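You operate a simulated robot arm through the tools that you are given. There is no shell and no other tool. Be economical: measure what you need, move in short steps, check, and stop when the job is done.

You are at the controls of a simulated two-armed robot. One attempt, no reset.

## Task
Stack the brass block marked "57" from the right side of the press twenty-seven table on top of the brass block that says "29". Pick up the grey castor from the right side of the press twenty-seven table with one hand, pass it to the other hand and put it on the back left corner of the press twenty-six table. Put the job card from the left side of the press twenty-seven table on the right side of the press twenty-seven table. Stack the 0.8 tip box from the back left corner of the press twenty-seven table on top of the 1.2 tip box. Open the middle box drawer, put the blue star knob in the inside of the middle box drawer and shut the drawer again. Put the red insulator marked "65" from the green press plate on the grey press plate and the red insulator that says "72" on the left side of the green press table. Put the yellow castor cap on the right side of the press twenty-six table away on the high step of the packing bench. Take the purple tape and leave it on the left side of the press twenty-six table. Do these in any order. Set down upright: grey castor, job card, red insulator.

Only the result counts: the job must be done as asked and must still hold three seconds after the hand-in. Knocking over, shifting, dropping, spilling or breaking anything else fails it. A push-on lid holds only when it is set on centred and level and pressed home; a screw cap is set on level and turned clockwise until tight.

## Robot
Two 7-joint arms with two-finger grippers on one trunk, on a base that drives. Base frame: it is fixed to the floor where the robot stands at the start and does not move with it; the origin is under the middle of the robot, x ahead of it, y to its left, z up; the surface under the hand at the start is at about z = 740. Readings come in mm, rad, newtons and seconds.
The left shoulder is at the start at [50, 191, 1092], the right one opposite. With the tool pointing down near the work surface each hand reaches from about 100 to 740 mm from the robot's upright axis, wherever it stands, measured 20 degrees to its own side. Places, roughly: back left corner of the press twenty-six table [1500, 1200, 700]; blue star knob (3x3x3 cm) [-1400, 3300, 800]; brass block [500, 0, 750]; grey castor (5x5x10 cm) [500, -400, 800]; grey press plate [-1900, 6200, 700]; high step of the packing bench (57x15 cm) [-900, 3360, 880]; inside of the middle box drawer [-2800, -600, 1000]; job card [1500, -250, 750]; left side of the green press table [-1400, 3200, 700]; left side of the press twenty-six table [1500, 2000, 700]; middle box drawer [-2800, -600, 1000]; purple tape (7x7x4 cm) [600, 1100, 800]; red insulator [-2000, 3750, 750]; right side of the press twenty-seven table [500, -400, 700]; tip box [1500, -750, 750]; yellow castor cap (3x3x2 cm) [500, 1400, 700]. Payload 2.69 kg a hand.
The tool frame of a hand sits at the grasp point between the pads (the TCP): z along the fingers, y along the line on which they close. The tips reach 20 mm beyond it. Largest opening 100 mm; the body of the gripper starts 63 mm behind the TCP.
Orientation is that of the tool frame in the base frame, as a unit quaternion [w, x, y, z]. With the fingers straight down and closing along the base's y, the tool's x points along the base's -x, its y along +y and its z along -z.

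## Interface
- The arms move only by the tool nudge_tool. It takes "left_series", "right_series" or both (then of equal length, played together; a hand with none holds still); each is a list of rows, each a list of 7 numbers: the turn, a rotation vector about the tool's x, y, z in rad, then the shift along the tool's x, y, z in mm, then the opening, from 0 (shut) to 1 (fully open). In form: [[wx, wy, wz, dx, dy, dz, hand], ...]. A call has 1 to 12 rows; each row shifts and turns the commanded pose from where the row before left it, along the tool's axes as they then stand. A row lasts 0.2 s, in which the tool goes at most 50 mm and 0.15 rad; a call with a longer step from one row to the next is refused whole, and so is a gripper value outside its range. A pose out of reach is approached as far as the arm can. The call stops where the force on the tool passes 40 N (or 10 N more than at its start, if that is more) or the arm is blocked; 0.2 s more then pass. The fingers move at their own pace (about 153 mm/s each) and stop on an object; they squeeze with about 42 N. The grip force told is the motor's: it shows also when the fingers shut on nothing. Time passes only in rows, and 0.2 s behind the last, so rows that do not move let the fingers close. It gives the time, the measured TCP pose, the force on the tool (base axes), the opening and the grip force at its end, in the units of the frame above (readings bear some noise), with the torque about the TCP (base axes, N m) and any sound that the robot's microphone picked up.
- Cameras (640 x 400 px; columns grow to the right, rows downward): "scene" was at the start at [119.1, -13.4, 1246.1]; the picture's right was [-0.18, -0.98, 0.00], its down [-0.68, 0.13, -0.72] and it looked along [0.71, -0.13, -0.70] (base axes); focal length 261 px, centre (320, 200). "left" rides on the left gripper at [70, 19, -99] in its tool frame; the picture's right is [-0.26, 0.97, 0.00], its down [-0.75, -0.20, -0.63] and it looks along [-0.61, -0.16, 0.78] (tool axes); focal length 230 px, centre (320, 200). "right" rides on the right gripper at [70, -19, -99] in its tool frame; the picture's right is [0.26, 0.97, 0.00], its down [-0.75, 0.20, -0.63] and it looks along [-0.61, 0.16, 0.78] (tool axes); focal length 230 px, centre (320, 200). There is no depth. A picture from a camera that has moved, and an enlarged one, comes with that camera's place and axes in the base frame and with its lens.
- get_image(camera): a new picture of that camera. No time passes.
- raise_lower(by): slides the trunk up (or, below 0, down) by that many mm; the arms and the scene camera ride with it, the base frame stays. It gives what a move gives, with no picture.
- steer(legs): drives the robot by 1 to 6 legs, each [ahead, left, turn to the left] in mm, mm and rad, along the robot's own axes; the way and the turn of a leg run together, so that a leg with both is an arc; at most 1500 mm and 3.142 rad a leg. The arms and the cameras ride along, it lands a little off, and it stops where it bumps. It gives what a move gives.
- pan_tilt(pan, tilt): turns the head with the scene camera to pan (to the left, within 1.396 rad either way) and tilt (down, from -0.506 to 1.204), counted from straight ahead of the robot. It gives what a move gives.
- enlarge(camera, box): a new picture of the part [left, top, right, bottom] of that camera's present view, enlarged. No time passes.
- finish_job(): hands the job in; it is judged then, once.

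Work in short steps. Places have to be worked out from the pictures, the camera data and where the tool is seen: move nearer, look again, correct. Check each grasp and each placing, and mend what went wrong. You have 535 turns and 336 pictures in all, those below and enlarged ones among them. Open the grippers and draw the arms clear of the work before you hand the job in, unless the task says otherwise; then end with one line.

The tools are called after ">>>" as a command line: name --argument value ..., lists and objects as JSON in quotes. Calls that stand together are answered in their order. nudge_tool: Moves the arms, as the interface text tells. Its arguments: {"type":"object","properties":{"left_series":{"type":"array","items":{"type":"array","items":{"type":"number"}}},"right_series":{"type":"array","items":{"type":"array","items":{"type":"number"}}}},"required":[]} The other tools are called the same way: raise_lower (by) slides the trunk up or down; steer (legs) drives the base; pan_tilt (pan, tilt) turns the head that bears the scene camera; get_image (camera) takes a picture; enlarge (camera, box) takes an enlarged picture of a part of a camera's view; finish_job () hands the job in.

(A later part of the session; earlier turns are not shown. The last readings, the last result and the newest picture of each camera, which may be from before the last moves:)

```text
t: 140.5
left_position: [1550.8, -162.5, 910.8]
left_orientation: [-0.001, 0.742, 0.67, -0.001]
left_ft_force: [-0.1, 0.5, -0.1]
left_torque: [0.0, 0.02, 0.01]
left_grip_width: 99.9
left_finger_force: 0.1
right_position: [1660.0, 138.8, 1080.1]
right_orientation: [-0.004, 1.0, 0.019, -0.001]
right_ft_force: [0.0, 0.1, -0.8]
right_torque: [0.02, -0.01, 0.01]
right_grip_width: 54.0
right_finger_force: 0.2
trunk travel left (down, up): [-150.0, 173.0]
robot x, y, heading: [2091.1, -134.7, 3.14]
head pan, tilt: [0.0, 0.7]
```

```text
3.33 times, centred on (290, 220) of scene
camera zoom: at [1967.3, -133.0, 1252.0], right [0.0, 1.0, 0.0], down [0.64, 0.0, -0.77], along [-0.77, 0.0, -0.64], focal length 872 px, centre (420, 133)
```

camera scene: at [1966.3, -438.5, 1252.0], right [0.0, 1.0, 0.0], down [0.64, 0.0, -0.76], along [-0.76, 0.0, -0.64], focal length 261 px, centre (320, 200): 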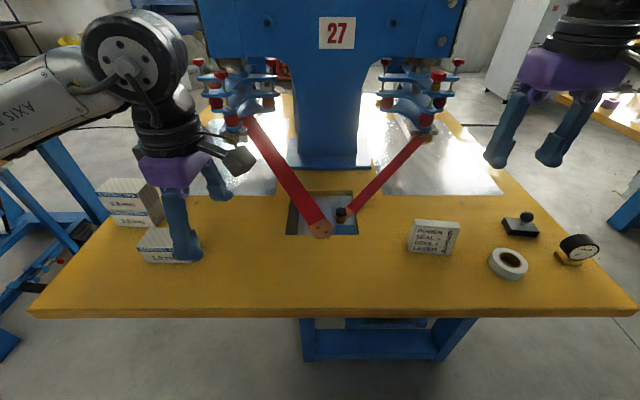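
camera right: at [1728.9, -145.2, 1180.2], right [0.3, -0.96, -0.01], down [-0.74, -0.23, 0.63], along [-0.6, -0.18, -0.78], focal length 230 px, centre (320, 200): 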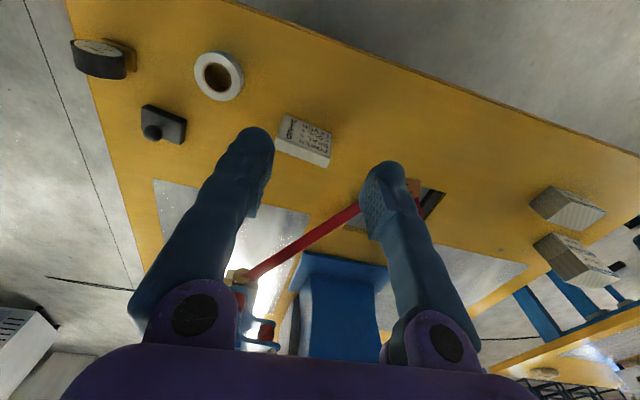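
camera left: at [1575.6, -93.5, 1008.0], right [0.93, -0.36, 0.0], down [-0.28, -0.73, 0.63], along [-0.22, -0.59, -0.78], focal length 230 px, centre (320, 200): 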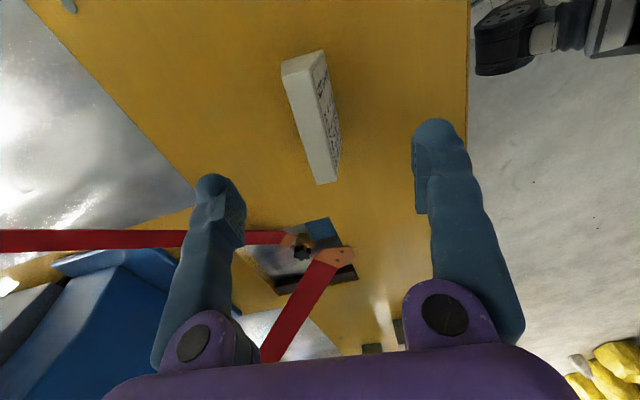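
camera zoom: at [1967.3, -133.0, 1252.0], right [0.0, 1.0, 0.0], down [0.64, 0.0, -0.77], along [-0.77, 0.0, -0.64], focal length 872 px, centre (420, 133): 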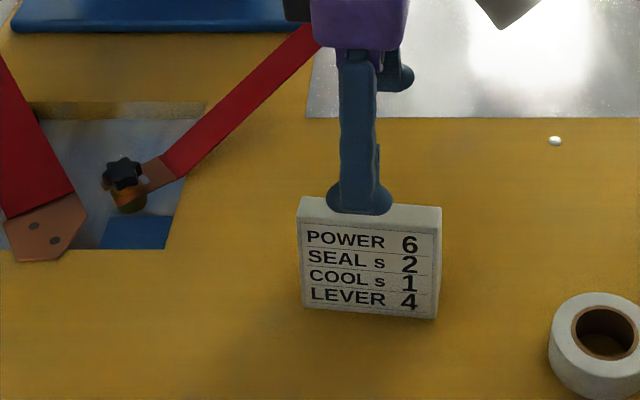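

The card is a wedge (41 mm base, ~19 mm top). I centre on it, descend to z≈775 and grip.

>>> nudge_tool --left_series '[[0, 0, 0, -6, -4.4, 40, 1], [0, 0, 0, 0, 0, 45, 1], [0, 0, 0, 0, 0, 45, 1], [0, 0, 0, 0, 0, 6, 1], [0, 0, 0, 0, 0, 0, 0.3], [0, 0, 0, 0, 0, 0, 0.2], [0, 0, 0, 0, 0, 0, 0.2], [0, 0, 0, 0, 0, 0, 0.2]]'

>>> enlarge --camera "scene" --box '[210, 160, 370, 280]'

```text
t: 142.3
left_position: [1546.0, -167.8, 774.1]
left_orientation: [0.001, 0.742, 0.67, 0.0]
left_ft_force: [0.2, 0.2, -0.1]
left_torque: [0.05, -0.01, 0.01]
left_grip_width: 37.7
left_finger_force: 41.9
right_position: [1660.9, 139.5, 1080.4]
right_orientation: [-0.004, 1.0, 0.019, 0.0]
right_ft_force: [-0.7, -1.0, -0.7]
right_torque: [-0.01, 0.0, -0.01]
right_grip_width: 53.7
right_finger_force: 0.0
trunk travel left (down, up): [-150.0, 173.0]
robot x, y, heading: [2092.9, -131.4, 3.135]
head pan, tilt: [0.0, 0.7]
```

```text
3.33 times, centred on (290, 220) of scene
camera zoom: at [1967.0, -132.6, 1252.0], right [0.0, 1.0, 0.0], down [0.64, 0.0, -0.76], along [-0.76, 0.0, -0.64], focal length 872 px, centre (420, 133)
```

zoom: 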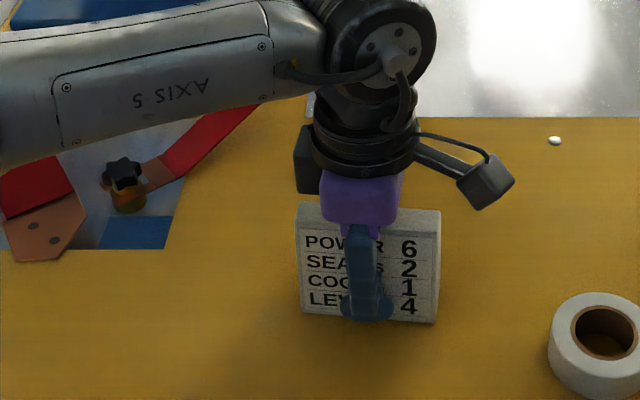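

Gripped at 37.7 mm. I lift and check it stays upright.

>>> nudge_tool --left_series '[[0, 0, 0, 0, 0, -20, 0.2], [0, 0, 0, 0, 0, -40, 0.2], [0, 0, 0, 0, 0, -50, 0.2], [0, 0, 0, 0, 0, -40, 0.2], [0, 0, 0, 0, 0, 0, 0.2]]'

>>> get_image --camera "scene"

>>> get_image --camera "left"

```text
t: 143.5
left_position: [1545.2, -167.1, 924.8]
left_orientation: [0.001, 0.743, 0.67, -0.001]
left_ft_force: [0.8, -0.1, -1.7]
left_torque: [0.02, -0.02, -0.04]
left_grip_width: 37.6
left_finger_force: 41.8
right_position: [1661.1, 140.3, 1078.7]
right_orientation: [-0.004, 1.0, 0.019, 0.0]
right_ft_force: [0.4, -0.4, -0.2]
right_torque: [0.02, 0.0, -0.01]
right_grip_width: 54.2
right_finger_force: 0.0
trunk travel left (down, up): [-150.0, 173.0]
robot x, y, heading: [2091.5, -135.4, 3.139]
head pan, tilt: [0.0, 0.7]
```

```text
245 pictures are left
camera scene: at [1966.9, -132.7, 1251.9], right [0.0, 1.0, 0.0], down [0.64, 0.0, -0.76], along [-0.76, 0.0, -0.64], focal length 261 px, centre (320, 200)
```

scene: 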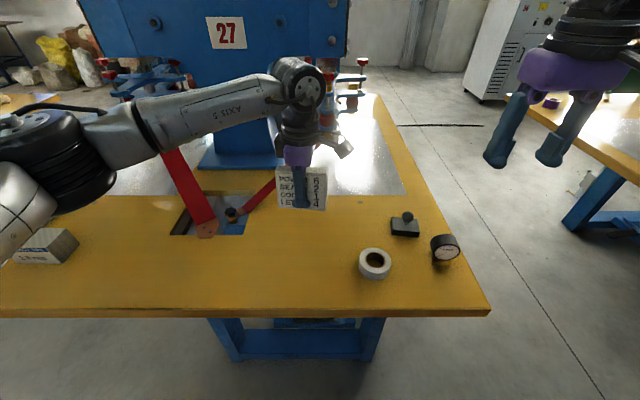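

```text
244 pictures are left
camera left: at [1570.7, -98.5, 1023.2], right [0.93, -0.36, 0.0], down [-0.28, -0.73, 0.63], along [-0.22, -0.59, -0.78], focal length 230 px, centre (320, 200)
```

left: 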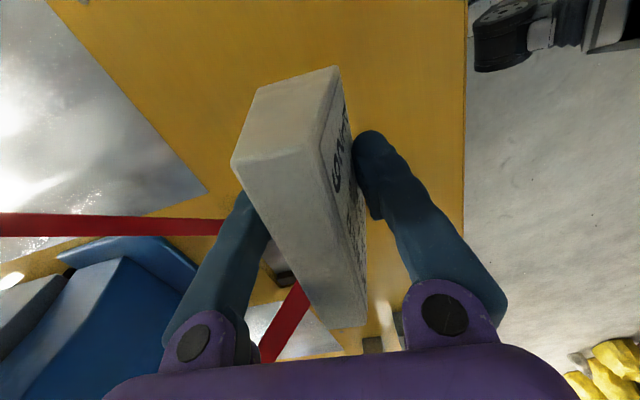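

The card is held upright. I pull it in, back off and go to the aisle mouth, turning to heading 0 in the open area.

>>> nudge_tool --left_series '[[0, 0, 0, 0, 40, -5, 0.2], [0, 0, 0, 0, 40, -5, 0.2], [0, 0, 0, 0, 40, -5, 0.2], [0, 0, 0, 0, 0, 0, 0.2]]'

>>> steer --legs '[[-170, 0, 0], [0, -713, 0], [0, 0, 1.57], [0, 0, 1.57]]'

>>> get_image --camera "scene"

```text
t: 144.5
left_position: [1665.5, -180.0, 939.2]
left_orientation: [0.001, 0.742, 0.67, 0.0]
left_ft_force: [-0.3, -0.6, -1.8]
left_torque: [-0.02, 0.02, -0.03]
left_grip_width: 38.0
left_finger_force: 42.0
right_position: [1661.2, 140.3, 1081.2]
right_orientation: [-0.004, 1.0, 0.019, 0.0]
right_ft_force: [-0.5, 0.0, 0.0]
right_torque: [0.03, 0.01, -0.03]
right_grip_width: 53.6
right_finger_force: 0.0
trunk travel left (down, up): [-150.0, 173.0]
robot x, y, heading: [2092.9, -133.6, 3.14]
head pan, tilt: [0.0, 0.7]
```

```text
t: 159.8
left_position: [2694.0, 618.8, 939.5]
left_orientation: [0.0, -0.667, 0.745, 0.0]
left_ft_force: [0.0, -0.2, -1.0]
left_torque: [-0.03, -0.02, -0.01]
left_grip_width: 37.5
left_finger_force: 42.0
right_position: [2696.5, 299.4, 1080.9]
right_orientation: [0.0, -0.017, 1.0, -0.003]
right_ft_force: [0.9, -0.2, -0.5]
right_torque: [0.04, 0.02, -0.02]
right_grip_width: 53.8
right_finger_force: 0.1
trunk travel left (down, up): [-150.0, 173.0]
robot x, y, heading: [2266.3, 576.2, -0.005]
head pan, tilt: [0.0, 0.7]
```

```text
243 pictures are left
camera scene: at [2390.1, 576.9, 1252.0], right [-0.01, -1.0, 0.0], down [-0.64, 0.01, -0.76], along [0.76, -0.01, -0.64], focal length 261 px, centre (320, 200)
```

scene: 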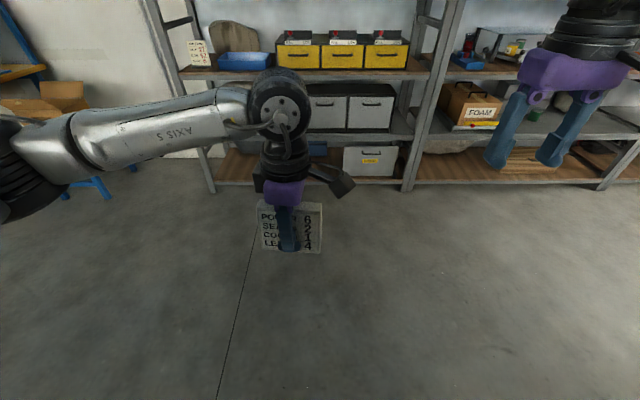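

Clear. I back through the aisle to x≈−100 with heading 0.

>>> steer --legs '[[-1200, 0, 0.005], [-1160, 0, 0]]'

>>> steer --legs '[[0, -800, 0]]'

>>> get_image --camera "scene"

```text
t: 171.3
left_position: [353.4, 641.7, 939.4]
left_orientation: [0.0, -0.665, 0.747, 0.0]
left_ft_force: [0.3, 0.0, -1.1]
left_torque: [0.01, -0.01, -0.04]
left_grip_width: 37.0
left_finger_force: 41.5
right_position: [353.7, 322.9, 1080.1]
right_orientation: [-0.001, -0.012, 1.0, -0.003]
right_ft_force: [-0.4, -0.3, -0.8]
right_torque: [0.02, -0.04, 0.02]
right_grip_width: 54.2
right_finger_force: 0.1
trunk travel left (down, up): [-150.0, 173.0]
robot x, y, heading: [-76.1, 609.5, -0.02]
head pan, tilt: [0.0, 0.7]
```

```text
t: 178.8
left_position: [338.7, -160.5, 939.6]
left_orientation: [0.001, -0.664, 0.748, 0.001]
left_ft_force: [-0.3, 0.4, -0.8]
left_torque: [0.04, -0.01, -0.01]
left_grip_width: 37.7
left_finger_force: 42.0
right_position: [339.1, -478.9, 1079.7]
right_orientation: [0.0, -0.012, 1.0, -0.004]
right_ft_force: [0.0, 0.2, -0.5]
right_torque: [0.02, -0.02, 0.01]
right_grip_width: 54.3
right_finger_force: 0.2
trunk travel left (down, up): [-150.0, 173.0]
robot x, y, heading: [-90.5, -197.3, -0.021]
head pan, tilt: [0.0, 0.7]
```

```text
242 pictures are left
camera scene: at [34.5, -198.4, 1252.0], right [-0.02, -1.0, 0.0], down [-0.64, 0.01, -0.76], along [0.76, -0.01, -0.64], focal length 261 px, centre (320, 200)
```

scene: 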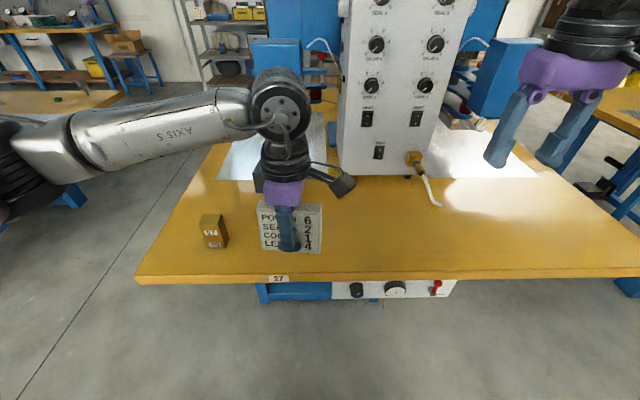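

I strafe 180 mm more to the right and 90 forward, so the card is over the free area.

>>> steer --legs '[[90, -180, 0.02]]'

>>> nudge_tool --left_series '[[0, 0, 0, 0, -40, 10, 0.2], [0, 0, 0, 0, -40, 30, 0.2], [0, 0, 0, 0, 0, 45, 0.2], [0, 0, 0, 0, 0, 45, 0.2], [0, 0, 0, 0, 0, 20, 0.2], [0, 0, 0, 0, 0, 0, 0.2]]'

>>> get_image --camera "scene"

```text
t: 181.0
left_position: [427.8, -332.7, 939.0]
left_orientation: [0.001, -0.672, 0.741, 0.0]
left_ft_force: [0.0, 0.5, -1.2]
left_torque: [-0.01, 0.02, 0.0]
left_grip_width: 37.1
left_finger_force: 42.8
right_position: [434.4, -652.5, 1079.9]
right_orientation: [0.0, -0.021, 1.0, -0.004]
right_ft_force: [0.2, 0.9, 0.1]
right_torque: [-0.04, 0.01, -0.01]
right_grip_width: 53.9
right_finger_force: 0.3
trunk travel left (down, up): [-150.0, 173.0]
robot x, y, heading: [0.4, -380.5, 0.003]
head pan, tilt: [0.0, 0.7]
```

```text
t: 182.4
left_position: [507.2, -340.1, 788.6]
left_orientation: [0.001, -0.672, 0.741, 0.001]
left_ft_force: [-0.1, 0.3, -0.4]
left_torque: [0.0, -0.01, 0.02]
left_grip_width: 37.2
left_finger_force: 41.8
right_position: [433.3, -651.1, 1079.5]
right_orientation: [0.0, -0.022, 1.0, -0.004]
right_ft_force: [-0.3, -0.9, -0.9]
right_torque: [0.02, -0.01, -0.03]
right_grip_width: 53.9
right_finger_force: 0.0
trunk travel left (down, up): [-150.0, 173.0]
robot x, y, heading: [-1.0, -377.9, 0.007]
head pan, tilt: [0.0, 0.7]
```

```text
241 pictures are left
camera scene: at [123.6, -377.5, 1252.0], right [0.0, -1.0, 0.0], down [-0.64, 0.0, -0.76], along [0.76, 0.0, -0.64], focal length 261 px, centre (320, 200)
```

scene: 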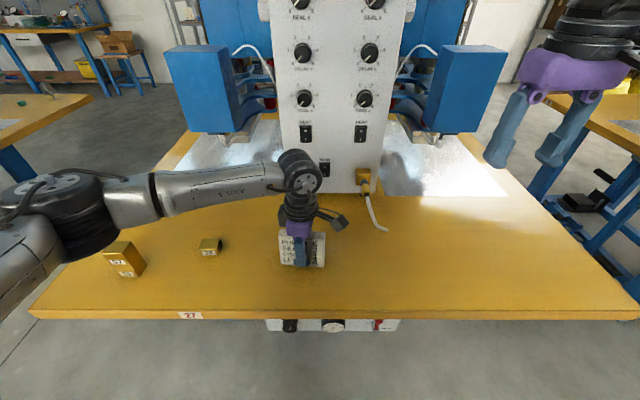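

Over free table. I lower the card to contact.

>>> nudge_tool --left_series '[[0, 0, 0, 0, 0, 7, 0.2], [0, 0, 0, 0, 0, 3, 0.2], [0, 0, 0, 0, 0, 2, 0.2], [0, 0, 0, 0, 0, 1.5, 0.2], [0, 0, 0, 0, 0, 1, 0.2], [0, 0, 0, 0, 0, 0, 0.2]]'

```text
t: 183.8
left_position: [507.2, -339.7, 775.6]
left_orientation: [0.001, -0.672, 0.741, -0.001]
left_ft_force: [-0.9, 2.3, 12.4]
left_torque: [0.3, -0.08, -0.02]
left_grip_width: 37.2
left_finger_force: 42.1
right_position: [433.4, -652.0, 1081.1]
right_orientation: [0.0, -0.022, 1.0, -0.004]
right_ft_force: [-0.7, -0.1, -0.3]
right_torque: [0.01, 0.0, 0.02]
right_grip_width: 54.1
right_finger_force: 0.0
trunk travel left (down, up): [-150.0, 173.0]
robot x, y, heading: [-0.9, -376.9, 0.007]
head pan, tilt: [0.0, 0.7]
```

Contact. I release and rise straight up.

>>> nudge_tool --left_series '[[0, 0, 0, 0, 0, 0, 0.45], [0, 0, 0, 0, 0, 0, 0.9], [0, 0, 0, 0, 0, 0, 0.9], [0, 0, 0, 0, 0, -40, 0.9], [0, 0, 0, 0, 0, -50, 0.9], [0, 0, 0, 0, 0, -50, 0.9], [0, 0, 0, 0, 20, -30, 0.9]]'

>>> enlarge --camera "scene" --box '[80, 180, 360, 320]'

```text
t: 185.4
left_position: [486.9, -338.4, 944.9]
left_orientation: [0.0, -0.672, 0.741, 0.001]
left_ft_force: [0.1, -0.3, -0.2]
left_torque: [-0.02, -0.03, -0.03]
left_grip_width: 90.1
left_finger_force: 0.0
right_position: [433.6, -652.1, 1079.8]
right_orientation: [0.001, -0.023, 1.0, -0.004]
right_ft_force: [1.2, 0.1, -0.3]
right_torque: [0.0, -0.04, 0.02]
right_grip_width: 53.8
right_finger_force: 0.0
trunk travel left (down, up): [-150.0, 173.0]
robot x, y, heading: [-1.0, -380.2, 0.002]
head pan, tilt: [0.0, 0.7]
```

```text
2.29 times, centred on (220, 250) of scene
camera zoom: at [123.2, -377.3, 1252.0], right [0.0, -1.0, 0.0], down [-0.64, 0.0, -0.77], along [0.77, 0.0, -0.64], focal length 598 px, centre (549, 86)
```

zoom: 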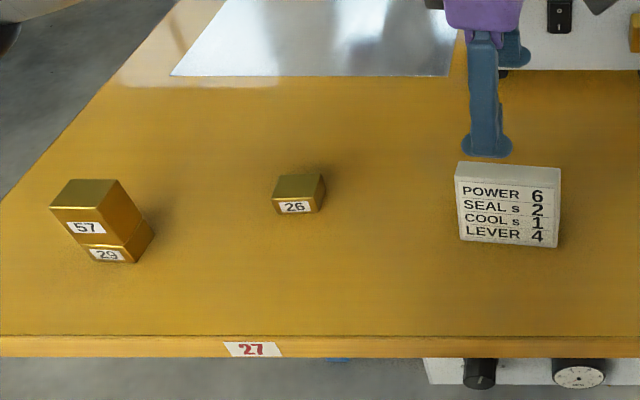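

Card upright in place. Next I restore the left hand's yaw, back off and drive to the right side of table 26 for the tape and the cap.

>>> nudge_tool --left_series '[[0, 0, 0.1428, 0, 0, -10, 1], [0, 0, 0.1428, 0, 0, -10, 1], [0, 0, 0.1428, 0, 0, 0, 1], [0, 0, 0.1428, 0, 0, 0, 1], [0, 0, 0.1428, 0, 0, 0, 1], [0, 0, 0.1428, 0, 0, 0, 1], [0, 0, 0.1428, 0, 0, 0, 1], [0, 0, 0.1428, 0, 0, 0, 1], [0, 0, 0.1428, 0, 0, 0, 1], [0, 0, 0.1428, 0, 0, 0, 1], [0, 0, 0.04, 0, 0, 0, 1]]'

>>> steer --legs '[[-150, 0, 0], [0, 1000, 0], [0, 650, 0], [120, 0, 0]]'

>>> get_image --camera "scene"

```text
t: 187.8
left_position: [486.7, -338.8, 964.2]
left_orientation: [0.001, -0.001, 1.0, -0.001]
left_ft_force: [0.0, -0.6, 0.3]
left_torque: [-0.01, 0.0, -0.03]
left_grip_width: 100.1
left_finger_force: 0.1
right_position: [434.2, -652.1, 1079.6]
right_orientation: [0.0, -0.022, 1.0, -0.003]
right_ft_force: [0.6, -0.4, -0.8]
right_torque: [0.0, 0.02, -0.03]
right_grip_width: 54.2
right_finger_force: 0.1
trunk travel left (down, up): [-150.0, 173.0]
robot x, y, heading: [-0.8, -376.9, 0.008]
head pan, tilt: [0.0, 0.7]
```

```text
t: 204.4
left_position: [451.7, 1309.7, 965.4]
left_orientation: [0.0, -0.004, 1.0, 0.0]
left_ft_force: [0.0, -0.2, -0.5]
left_torque: [0.01, 0.0, 0.02]
left_grip_width: 100.2
left_finger_force: 0.1
right_position: [400.8, 996.1, 1080.2]
right_orientation: [0.001, -0.023, 1.0, -0.004]
right_ft_force: [-0.1, -1.1, -0.8]
right_torque: [-0.03, 0.08, 0.04]
right_grip_width: 54.0
right_finger_force: 0.1
trunk travel left (down, up): [-150.0, 173.0]
robot x, y, heading: [-35.2, 1267.8, 0.008]
head pan, tilt: [0.0, 0.7]
```

```text
239 pictures are left
camera scene: at [89.1, 1269.4, 1251.8], right [0.01, -1.0, 0.0], down [-0.64, 0.0, -0.76], along [0.76, 0.0, -0.64], focal length 261 px, centre (320, 200)
```

scene: 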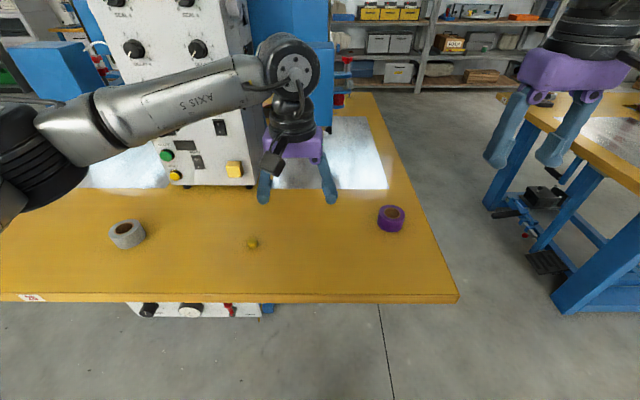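

>>> enlarge --camera "scene" --box '[220, 180, 420, 280]'

>>> get_image --camera "right"

>>> get_image --camera "left"

```text
3.20 times, centred on (320, 230) of scene
camera zoom: at [89.1, 1269.4, 1251.8], right [0.01, -1.0, 0.0], down [-0.64, 0.0, -0.76], along [0.76, 0.0, -0.64], focal length 837 px, centre (320, 104)
```

zoom: 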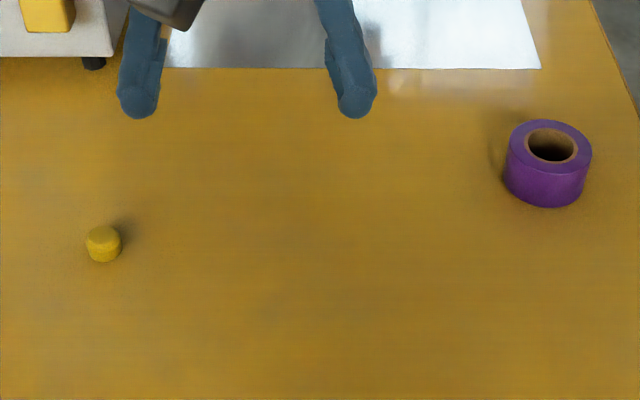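

```text
237 pictures are left
camera right: at [331.3, 975.4, 1180.0], right [-0.3, 0.95, -0.01], down [0.74, 0.24, 0.63], along [0.6, 0.19, -0.78], focal length 230 px, centre (320, 200)
```

right: 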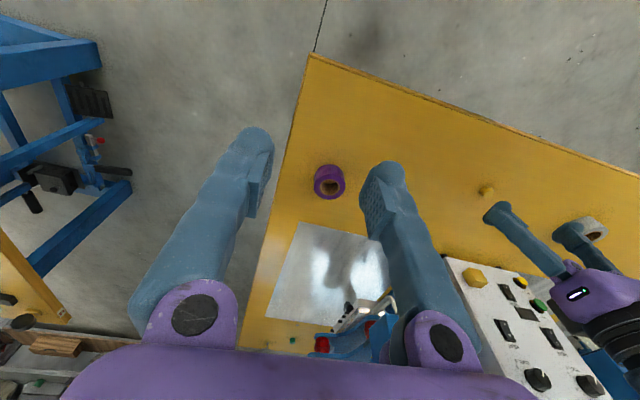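

```text
236 pictures are left
camera left: at [381.4, 1329.5, 1062.8], right [0.25, 0.97, 0.0], down [0.75, -0.19, 0.63], along [0.61, -0.16, -0.78], focal length 230 px, centre (320, 200)
```

left: 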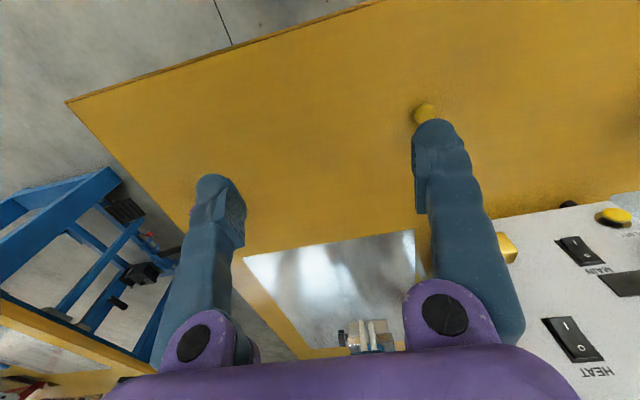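

Cap at ≈(515,1439), tape at ≈(597,1083). I bring the left hand over the cap and the right over the tape.

>>> nudge_tool --left_series '[[0, 0, 0, -9.1, 18.5, 15, 0.8], [0, 0, 0, -9.1, 18.5, 15, 0.8], [0, 0, 0, -9.1, 18.5, 15, 0.8], [0, 0, 0, -9.1, 18.5, 15, 0.8], [0, 0, 0, -9.1, 18.5, 15, 0.8], [0, 0, 0, -9.1, 18.5, 15, 0.8], [0, 0, 0, -9.1, 18.5, 15, 0.8], [0, 0, 0, 0, 0, 0, 0.8]]' --right_series '[[0, 0, 0, -28.6, 11.2, 28.6, 1], [0, 0, 0, -28.6, 11.2, 28.6, 1], [0, 0, 0, -28.6, 11.2, 28.6, 1], [0, 0, 0, -28.6, 11.2, 28.6, 1], [0, 0, 0, -28.6, 11.2, 28.6, 1], [0, 0, 0, -28.6, 11.2, 28.6, 1], [0, 0, 0, -28.6, 11.2, 28.6, 1], [0, 0, 0, 0, 0, 0, 1]]'

>>> get_image --camera "left"

>>> get_image --camera "right"

```text
t: 206.2
left_position: [513.6, 1441.8, 861.4]
left_orientation: [0.001, -0.004, 1.0, 0.001]
left_ft_force: [-0.2, -0.5, 0.0]
left_torque: [-0.01, 0.01, 0.0]
left_grip_width: 79.9
left_finger_force: 0.1
right_position: [596.5, 1082.1, 879.8]
right_orientation: [0.0, -0.023, 1.0, -0.002]
right_ft_force: [-0.4, 0.3, 0.4]
right_torque: [-0.01, 0.01, 0.02]
right_grip_width: 100.1
right_finger_force: 0.0
trunk travel left (down, up): [-150.0, 173.0]
robot x, y, heading: [-36.3, 1266.8, 0.008]
head pan, tilt: [0.0, 0.7]
```

```text
235 pictures are left
camera left: at [443.1, 1460.5, 958.5], right [0.25, 0.97, 0.0], down [0.75, -0.19, 0.63], along [0.61, -0.16, -0.78], focal length 230 px, centre (320, 200)
```

left: 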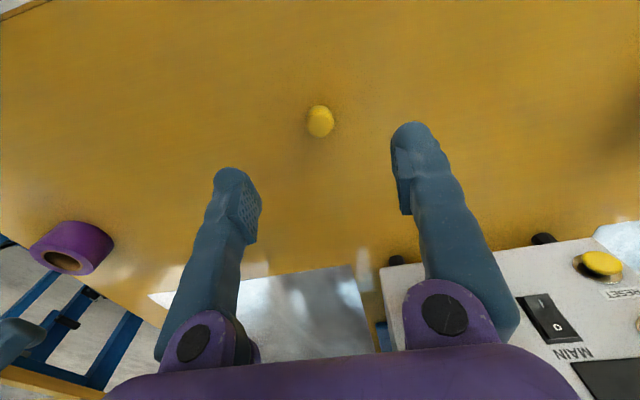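

```text
234 pictures are left
camera right: at [527.1, 1061.2, 980.4], right [-0.3, 0.95, -0.01], down [0.74, 0.24, 0.63], along [0.6, 0.19, -0.78], focal length 230 px, centre (320, 200)
```

right: 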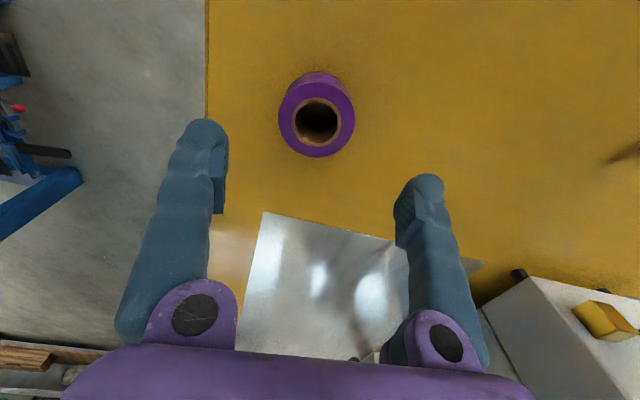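

Both hands are centred. I descend and grip both objects.

>>> nudge_tool --left_series '[[0, 0, 0, 0, 0, 33, 0.8], [0, 0, 0, 0, 0, 33, 0.8], [0, 0, 0, 0, 0, 31, 0.8], [0, 0, 0, 0, 0, 0, 0.8], [0, 0, 0, 0, 0, 0, 0.1], [0, 0, 0, 0, 0, 0, 0.1], [0, 0, 0, 0, 0, 0, 0.1], [0, 0, 0, 0, 0, 0, 0.1]]' --right_series '[[0, 0, 0, 0, 0, 38, 1], [0, 0, 0, 0, 0, 38, 1], [0, 0, 0, 0, 0, 36, 1], [0, 0, 0, 0, 0, 0, 1], [0, 0, 0, 0, 0, 0, 0.5], [0, 0, 0, 0, 0, 0, 0.5], [0, 0, 0, 0, 0, 0, 0.5], [0, 0, 0, 0, 0, 0, 0.5]]'

>>> get_image --camera "left"

```text
t: 208.0
left_position: [514.6, 1441.1, 762.6]
left_orientation: [0.001, -0.004, 1.0, 0.0]
left_ft_force: [0.4, -0.1, -0.4]
left_torque: [-0.01, 0.01, 0.0]
left_grip_width: 21.4
left_finger_force: 42.1
right_position: [596.7, 1082.4, 768.0]
right_orientation: [0.001, -0.023, 1.0, -0.003]
right_ft_force: [0.5, -0.8, 2.9]
right_torque: [-0.1, -0.11, -0.01]
right_grip_width: 67.0
right_finger_force: 42.0
trunk travel left (down, up): [-150.0, 173.0]
robot x, y, heading: [-34.7, 1268.5, 0.008]
head pan, tilt: [0.0, 0.7]
```

```text
233 pictures are left
camera left: at [443.3, 1460.4, 861.0], right [0.25, 0.97, 0.0], down [0.75, -0.19, 0.63], along [0.61, -0.16, -0.78], focal length 230 px, centre (320, 200)
```

left: 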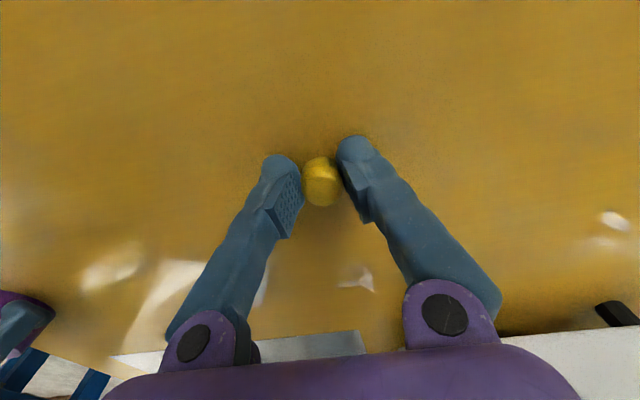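

Both held (cap 21.4 mm, tape 67 mm). I lift both and pull in.

>>> nudge_tool --left_series '[[0, 0, 0, 0, 0, -40, 0.1], [0, 0, 0, 0, 0, -45, 0.1], [0, 0, 0, 10, -5, -45, 0.1], [0, 0, 0, 20, -15, -40, 0.1], [0, 0, 0, 30, -15, 0, 0.1], [0, 0, 0, 0, 0, 0, 0.1]]' --right_series '[[0, 0, 0, 0, 0, -40, 0.5], [0, 0, 0, 0, 0, -45, 0.5], [0, 0, 0, 20, 0, -40, 0.5], [0, 0, 0, 45, 0, -20, 0.5], [0, 0, 0, 45, 0, 0, 0.5], [0, 0, 0, 45, 0, 0, 0.5]]'

>>> steer --legs '[[-200, 0, 0], [0, 700, 0], [0, 700, 0]]'

>>> get_image --camera "scene"

```text
t: 209.4
left_position: [452.8, 1404.8, 933.3]
left_orientation: [0.001, -0.004, 1.0, 0.001]
left_ft_force: [-1.3, 0.1, -0.7]
left_torque: [0.01, 0.02, -0.03]
left_grip_width: 21.4
left_finger_force: 42.3
right_position: [439.3, 1073.2, 913.5]
right_orientation: [0.0, -0.023, 1.0, -0.004]
right_ft_force: [1.8, -0.4, -1.8]
right_torque: [0.04, 0.02, 0.03]
right_grip_width: 67.0
right_finger_force: 42.1
trunk travel left (down, up): [-150.0, 173.0]
robot x, y, heading: [-39.9, 1266.7, 0.005]
head pan, tilt: [0.0, 0.7]
```

```text
t: 223.2
left_position: [247.7, 2788.7, 933.0]
left_orientation: [0.0, -0.005, 1.0, 0.0]
left_ft_force: [0.6, 1.4, 0.5]
left_torque: [-0.01, -0.01, 0.0]
left_grip_width: 21.4
left_finger_force: 42.1
right_position: [235.4, 2459.3, 913.5]
right_orientation: [0.0, -0.023, 1.0, -0.004]
right_ft_force: [0.0, -1.1, -0.9]
right_torque: [0.0, -0.03, 0.04]
right_grip_width: 66.6
right_finger_force: 42.2
trunk travel left (down, up): [-150.0, 173.0]
robot x, y, heading: [-245.6, 2652.2, 0.006]
head pan, tilt: [0.0, 0.7]
```

```text
232 pictures are left
camera scene: at [-116.8, 2654.2, 1252.0], right [0.01, -1.0, 0.0], down [-0.64, 0.0, -0.76], along [0.76, 0.0, -0.64], focal length 261 px, centre (320, 200)
```

scene: 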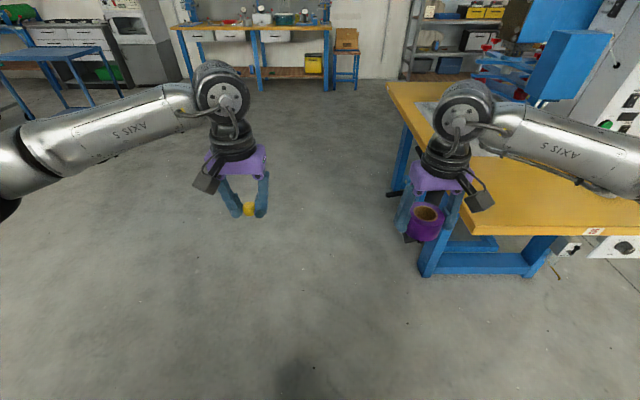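

Clear floor along the north side. I drive to (1650,2660) and turn right to face the table.

>>> steer --legs '[[1000, 0, 0], [895, 0, 0], [0, 0, -1.576]]'

>>> get_image --camera "scene"

```text
t: 236.6
left_position: [1808.9, 2176.9, 933.2]
left_orientation: [0.0, 0.702, 0.712, 0.0]
left_ft_force: [0.1, -0.1, 0.4]
left_torque: [0.04, -0.01, -0.01]
left_grip_width: 21.5
left_finger_force: 42.3
right_position: [1479.6, 2186.5, 912.5]
right_orientation: [-0.003, 0.688, 0.725, -0.003]
right_ft_force: [0.6, -0.6, -1.7]
right_torque: [-0.04, -0.02, -0.01]
right_grip_width: 66.6
right_finger_force: 42.1
trunk travel left (down, up): [-150.0, 173.0]
robot x, y, heading: [1667.8, 2663.9, -1.56]
head pan, tilt: [0.0, 0.7]
```

```text
231 pictures are left
camera scene: at [1668.4, 2541.3, 1252.0], right [-1.0, -0.01, 0.0], down [-0.01, 0.64, -0.76], along [0.01, -0.76, -0.64], focal length 261 px, centre (320, 200)
```

scene: 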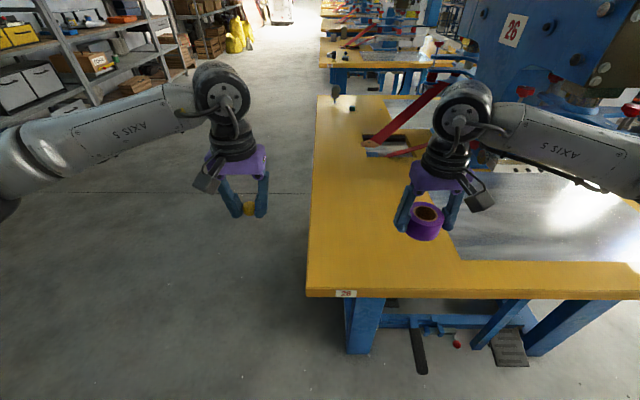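

I check the castor in the distance, and extend the tape over the free left strip.

>>> enlarge --camera "scene" --box '[310, 70, 390, 120]'

>>> nudge_tool --right_series '[[0, 0, 0, -39, 3, 0, 0.5], [0, 0, 0, -39, 3, 0, 0.5], [0, 0, 0, -39, 3, 0, 0.5], [0, 0, 0, -39, 3, 20, 0.5], [0, 0, 0, 0, 0, 45, 0.5], [0, 0, 0, 0, 0, 45, 0.5], [0, 0, 0, 0, 0, 24, 0.5], [0, 0, 0, 0, 0, 0, 0.5]]'

>>> get_image --camera "scene"

```text
8.00 times, centred on (350, 95) of scene
camera zoom: at [1668.4, 2541.3, 1252.0], right [-1.0, -0.01, 0.0], down [-0.01, 0.64, -0.76], along [0.01, -0.76, -0.64], focal length 2092 px, centre (80, 1040)
```

zoom: 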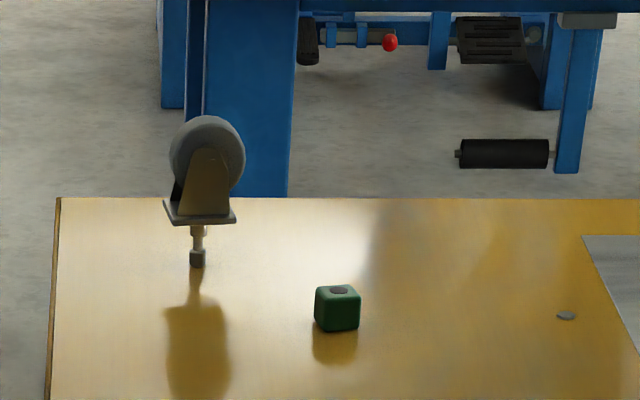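

```text
t: 238.4
left_position: [1808.9, 2175.6, 932.1]
left_orientation: [-0.001, 0.702, 0.712, 0.001]
left_ft_force: [-0.1, 0.2, 0.1]
left_torque: [0.01, 0.0, -0.03]
left_grip_width: 21.2
left_finger_force: 42.4
right_position: [1497.9, 2032.9, 777.9]
right_orientation: [-0.003, 0.687, 0.727, -0.003]
right_ft_force: [-0.3, -0.3, -1.0]
right_torque: [0.01, 0.03, -0.01]
right_grip_width: 66.6
right_finger_force: 42.3
trunk travel left (down, up): [-150.0, 173.0]
robot x, y, heading: [1671.2, 2663.8, -1.563]
head pan, tilt: [0.0, 0.7]
```

```text
229 pictures are left
camera scene: at [1668.5, 2541.3, 1252.0], right [-1.0, -0.01, 0.0], down [-0.01, 0.64, -0.76], along [0.01, -0.76, -0.64], focal length 261 px, centre (320, 200)
```

scene: 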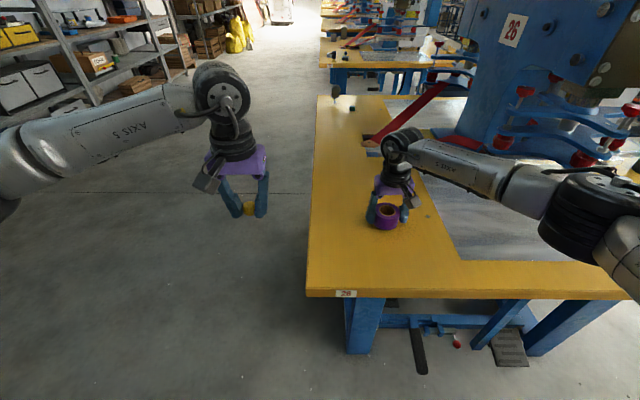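

The castor stands nicely. I lower the tape to contact and release.

>>> nudge_tool --right_series '[[0, 0, 0, 0, 0, 5, 0.5], [0, 0, 0, 0, 0, 2.5, 0.5], [0, 0, 0, 0, 0, 2, 0.5], [0, 0, 0, 0, 0, 1.5, 0.5], [0, 0, 0, 0, 0, 0, 0.5]]'

```text
t: 239.6
left_position: [1807.8, 2177.0, 932.7]
left_orientation: [0.001, 0.702, 0.712, -0.001]
left_ft_force: [0.1, 1.0, -0.7]
left_torque: [0.0, 0.0, 0.0]
left_grip_width: 21.5
left_finger_force: 42.0
right_position: [1497.0, 2032.6, 769.8]
right_orientation: [-0.003, 0.689, 0.725, -0.004]
right_ft_force: [-0.4, 2.3, 9.8]
right_torque: [0.01, 0.39, -0.05]
right_grip_width: 66.6
right_finger_force: 42.0
trunk travel left (down, up): [-150.0, 173.0]
robot x, y, heading: [1670.0, 2665.2, -1.557]
head pan, tilt: [0.0, 0.7]
```

>>> nudge_tool --right_series '[[0, 0, 0, 0, 0, 0, 0.95], [0, 0, 0, 0, 0, 0, 0.95], [0, 0, 0, 0, 0, -40, 0.95], [0, 0, 0, 0, 0, -50, 0.95], [0, 0, 0, 30, 0, -40, 0.95], [0, 0, 0, 45, 0, -20, 0.95], [0, 0, 0, 45, 0, -20, 0.95], [0, 0, 0, 45, 0, -20, 0.95]]'

>>> enlarge --camera "scene" --box '[300, 180, 480, 300]'

```text
t: 241.4
left_position: [1807.8, 2177.4, 932.7]
left_orientation: [0.002, 0.703, 0.712, 0.0]
left_ft_force: [0.9, -1.3, 0.6]
left_torque: [-0.01, -0.02, 0.0]
left_grip_width: 21.3
left_finger_force: 41.6
right_position: [1489.7, 2197.7, 957.9]
right_orientation: [-0.003, 0.688, 0.726, -0.004]
right_ft_force: [-0.7, 0.0, -0.7]
right_torque: [-0.02, 0.04, -0.04]
right_grip_width: 95.2
right_finger_force: 0.0
trunk travel left (down, up): [-150.0, 173.0]
robot x, y, heading: [1667.7, 2664.7, -1.565]
head pan, tilt: [0.0, 0.7]
```

```text
3.33 times, centred on (390, 240) of scene
camera zoom: at [1668.3, 2541.9, 1252.1], right [-1.0, -0.01, 0.0], down [-0.01, 0.64, -0.77], along [0.01, -0.77, -0.64], focal length 872 px, centre (87, 67)
```

zoom: 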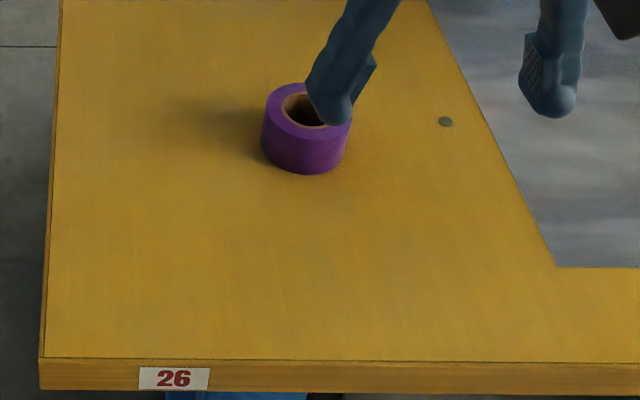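

Tape in place. I back off and turn west to look toward the packing bench and the green press table.

>>> steer --legs '[[-250, 0, 0], [0, 0, -1.577]]'

>>> pan_tilt --pan 0.0 --tilt 0.3

>>> get_image --camera "scene"

```text
t: 247.0
left_position: [1179.1, 2770.9, 932.7]
left_orientation: [0.001, 1.0, 0.014, 0.0]
left_ft_force: [0.1, 0.4, 0.5]
left_torque: [0.0, 0.01, -0.03]
left_grip_width: 21.5
left_finger_force: 42.9
right_position: [1195.4, 3088.2, 957.4]
right_orientation: [-0.003, 0.999, 0.033, 0.0]
right_ft_force: [-0.7, 0.0, 0.2]
right_torque: [0.01, -0.02, 0.0]
right_grip_width: 95.1
right_finger_force: 0.1
trunk travel left (down, up): [-150.0, 173.0]
robot x, y, heading: [1669.1, 2916.2, -3.111]
head pan, tilt: [0.0, 0.7]
```

```text
t: 247.9
left_position: [1179.1, 2770.7, 932.5]
left_orientation: [0.0, 1.0, 0.014, 0.0]
left_ft_force: [-1.4, -0.1, -0.4]
left_torque: [-0.01, 0.0, -0.03]
left_grip_width: 21.5
left_finger_force: 42.8
right_position: [1194.9, 3088.9, 957.6]
right_orientation: [-0.003, 0.999, 0.033, 0.0]
right_ft_force: [-0.3, -0.9, -0.1]
right_torque: [-0.02, 0.01, 0.0]
right_grip_width: 94.8
right_finger_force: 0.0
trunk travel left (down, up): [-150.0, 173.0]
robot x, y, heading: [1667.2, 2916.5, -3.12]
head pan, tilt: [0.0, 0.3]
```

```text
227 pictures are left
camera scene: at [1531.0, 2914.8, 1288.0], right [-0.03, 1.0, 0.0], down [0.3, 0.01, -0.96], along [-0.95, -0.02, -0.3], focal length 261 px, centre (320, 200)
```

scene: 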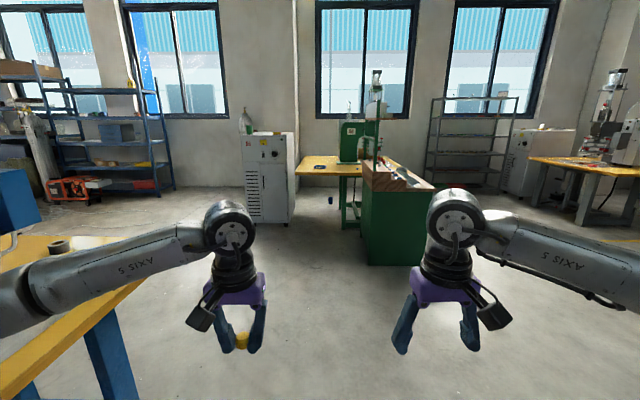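

I see the green packing bench with steps and the green press table behind. I zoom in.

>>> enlarge --camera "scene" --box '[280, 60, 460, 280]'

```text
1.82 times, centred on (370, 170) of scene
camera zoom: at [1531.0, 2914.8, 1288.0], right [-0.03, 1.0, 0.0], down [0.3, 0.01, -0.96], along [-0.95, -0.02, -0.3], focal length 475 px, centre (229, 254)
```

zoom: 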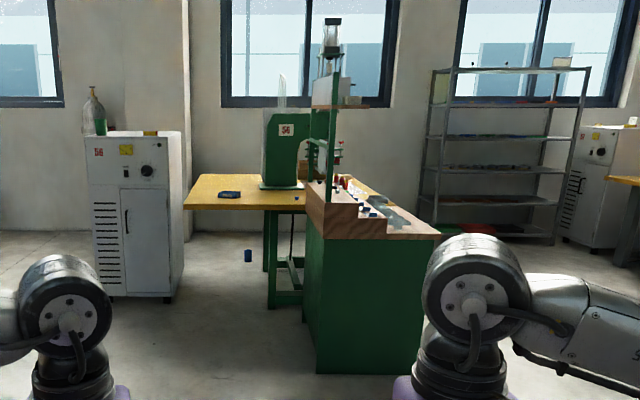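

The packing bench's high step lies along its south edge (y≈3360), reachable from the east end. I drive nearer.

>>> steer --legs '[[1400, -300, -0.02]]'

>>> pan_tilt --pan -0.15 --tilt 0.45

>>> get_image --camera "scene"

```text
t: 255.0
left_position: [-216.1, 3072.4, 933.9]
left_orientation: [0.001, 1.0, -0.002, 0.0]
left_ft_force: [-0.1, 0.6, -0.8]
left_torque: [0.0, -0.02, 0.0]
left_grip_width: 21.3
left_finger_force: 42.0
right_position: [-190.8, 3389.3, 957.5]
right_orientation: [-0.003, 1.0, 0.018, 0.0]
right_ft_force: [-0.4, -0.1, 0.7]
right_torque: [0.03, 0.0, -0.03]
right_grip_width: 94.9
right_finger_force: 0.0
trunk travel left (down, up): [-150.0, 173.0]
robot x, y, heading: [272.8, 3201.2, 3.138]
head pan, tilt: [0.0, 0.3]
```

```text
t: 255.7
left_position: [-216.4, 3072.1, 933.2]
left_orientation: [0.0, 1.0, -0.002, 0.0]
left_ft_force: [-0.3, 0.7, 0.1]
left_torque: [-0.02, 0.01, 0.02]
left_grip_width: 21.3
left_finger_force: 42.5
right_position: [-191.1, 3388.7, 957.9]
right_orientation: [-0.003, 1.0, 0.017, 0.001]
right_ft_force: [0.6, -1.1, 0.5]
right_torque: [-0.01, -0.02, 0.02]
right_grip_width: 95.2
right_finger_force: 0.0
trunk travel left (down, up): [-150.0, 173.0]
robot x, y, heading: [275.7, 3203.5, 3.134]
head pan, tilt: [-0.15, 0.45]
```

```text
225 pictures are left
camera scene: at [142.3, 3219.0, 1274.2], right [0.16, 0.99, 0.0], down [0.43, -0.07, -0.9], along [-0.89, 0.14, -0.43], focal length 261 px, centre (320, 200)
```

scene: 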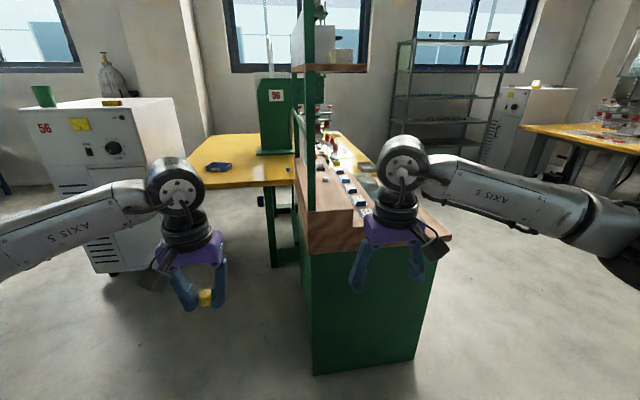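

>>> enlarge --camera "scene" --box '[280, 50, 400, 255]'

```text
1.95 times, centred on (340, 152) of scene
camera zoom: at [142.3, 3219.0, 1274.2], right [0.16, 0.99, 0.0], down [0.43, -0.07, -0.9], along [-0.89, 0.14, -0.43], focal length 510 px, centre (281, 293)
```

zoom: 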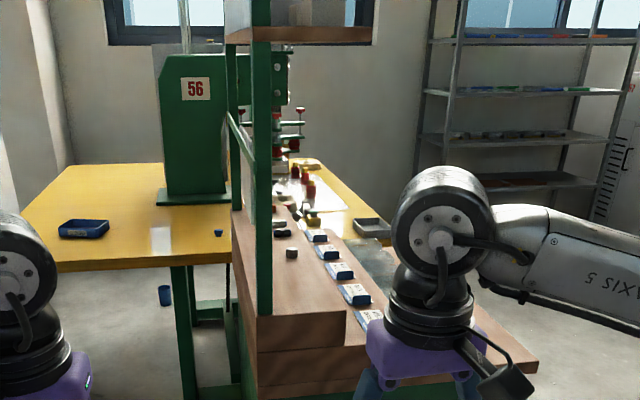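

The high step has posts and a rail along its south edge, so the right arm (elbow to the north) is the better one for it. I move to the north-east of the bench to view the steps.

>>> steer --legs '[[0, -400, 0], [150, 0, 0]]'

>>> pan_tilt --pan 0.1 --tilt 0.5

>>> get_image --camera "scene"

```text
t: 260.7
left_position: [-364.4, 3478.5, 932.3]
left_orientation: [0.0, 1.0, -0.004, 0.0]
left_ft_force: [0.0, 0.0, 0.3]
left_torque: [0.01, -0.03, 0.03]
left_grip_width: 21.5
left_finger_force: 41.9
right_position: [-337.9, 3796.0, 956.6]
right_orientation: [-0.004, 1.0, 0.016, 0.001]
right_ft_force: [-0.1, -0.3, -0.2]
right_torque: [0.0, -0.01, -0.03]
right_grip_width: 94.7
right_finger_force: 0.1
trunk travel left (down, up): [-150.0, 173.0]
robot x, y, heading: [127.1, 3608.1, 3.131]
head pan, tilt: [-0.15, 0.45]
```

```text
t: 261.5
left_position: [-363.9, 3477.0, 934.5]
left_orientation: [-0.001, 1.0, -0.003, -0.001]
left_ft_force: [-0.4, 0.2, 0.1]
left_torque: [0.03, -0.01, -0.04]
left_grip_width: 21.4
left_finger_force: 41.9
right_position: [-336.6, 3795.5, 957.0]
right_orientation: [-0.005, 1.0, 0.016, 0.0]
right_ft_force: [-0.2, 1.1, -0.1]
right_torque: [-0.04, -0.02, -0.02]
right_grip_width: 94.9
right_finger_force: 0.2
trunk travel left (down, up): [-150.0, 173.0]
robot x, y, heading: [126.5, 3606.9, 3.13]
head pan, tilt: [0.099, 0.499]
```

```text
223 pictures are left
camera scene: at [-4.7, 3600.7, 1269.7], right [-0.09, 1.0, 0.0], down [0.48, 0.04, -0.88], along [-0.87, -0.08, -0.48], focal length 261 px, centre (320, 200)
```

scene: 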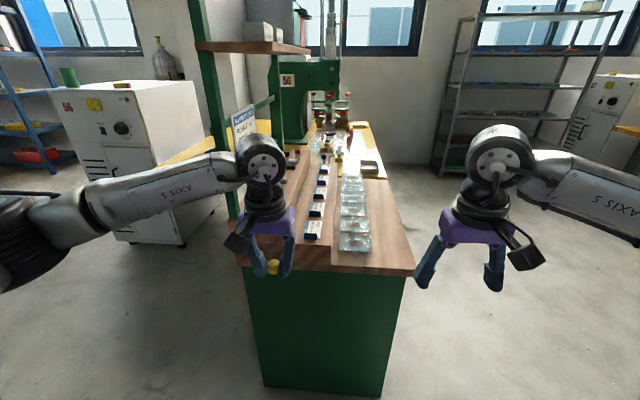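

>>> enlarge --camera "scene" --box '[190, 80, 430, 280]'

```text
2.00 times, centred on (310, 180) of scene
camera zoom: at [-4.7, 3600.7, 1269.7], right [-0.09, 1.0, 0.0], down [0.48, 0.04, -0.88], along [-0.87, -0.08, -0.48], focal length 523 px, centre (340, 240)
```

zoom: 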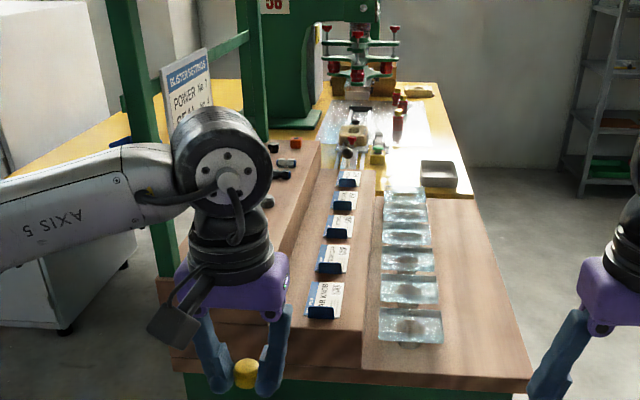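

The low step's north strip near the east end is free. Plan: set the cap there with the left hand, re-grip with the right, then place it on the high step. I move in.

>>> steer --legs '[[0, -130, 0.01], [230, 0, 0]]'

>>> pan_tilt --pan 0.1 --tilt 0.75

>>> get_image --camera "scene"

>>> get_image --camera "right"

```text
t: 264.6
left_position: [-591.2, 3604.1, 933.3]
left_orientation: [-0.001, 1.0, 0.0, 0.001]
left_ft_force: [0.8, -0.4, -0.6]
left_torque: [0.0, -0.02, 0.04]
left_grip_width: 21.2
left_finger_force: 42.3
right_position: [-567.3, 3921.3, 957.6]
right_orientation: [-0.004, 1.0, 0.021, 0.0]
right_ft_force: [-0.3, -0.4, 0.2]
right_torque: [-0.04, -0.01, -0.01]
right_grip_width: 95.2
right_finger_force: 0.1
trunk travel left (down, up): [-150.0, 173.0]
robot x, y, heading: [-99.4, 3736.8, 3.14]
head pan, tilt: [0.099, 0.499]
```

```text
t: 265.4
left_position: [-590.8, 3602.5, 932.6]
left_orientation: [0.001, 1.0, 0.002, -0.001]
left_ft_force: [0.0, 0.0, 0.5]
left_torque: [-0.02, -0.01, 0.0]
left_grip_width: 21.3
left_finger_force: 41.7
right_position: [-566.8, 3921.6, 957.3]
right_orientation: [-0.004, 1.0, 0.021, 0.0]
right_ft_force: [0.4, 0.7, 0.1]
right_torque: [0.01, 0.01, -0.01]
right_grip_width: 94.7
right_finger_force: 0.0
trunk travel left (down, up): [-150.0, 173.0]
robot x, y, heading: [-100.0, 3736.9, 3.134]
head pan, tilt: [0.099, 0.75]
```

```text
221 pictures are left
camera scene: at [-225.0, 3731.2, 1247.8], right [-0.1, 1.0, 0.0], down [0.68, 0.07, -0.73], along [-0.73, -0.07, -0.68], focal length 261 px, centre (320, 200)
```

scene: 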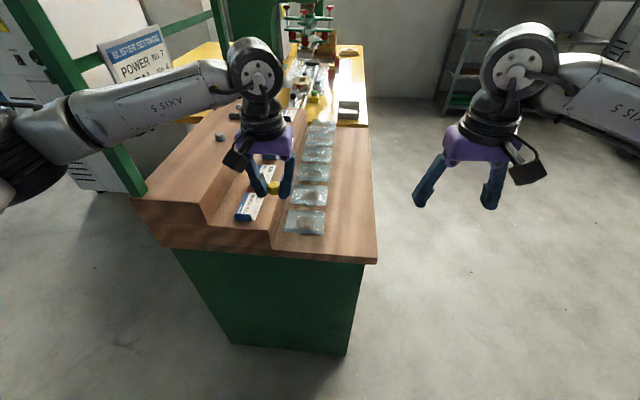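

```text
220 pictures are left
camera right: at [-498.1, 3942.6, 1057.5], right [0.3, -0.95, -0.01], down [-0.74, -0.24, 0.63], along [-0.6, -0.18, -0.78], focal length 230 px, centre (320, 200)
```

right: 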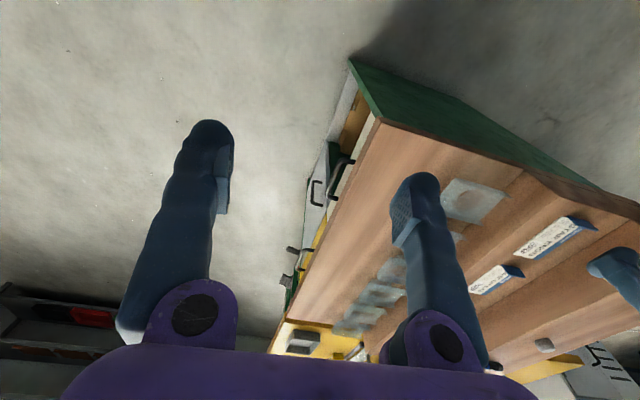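

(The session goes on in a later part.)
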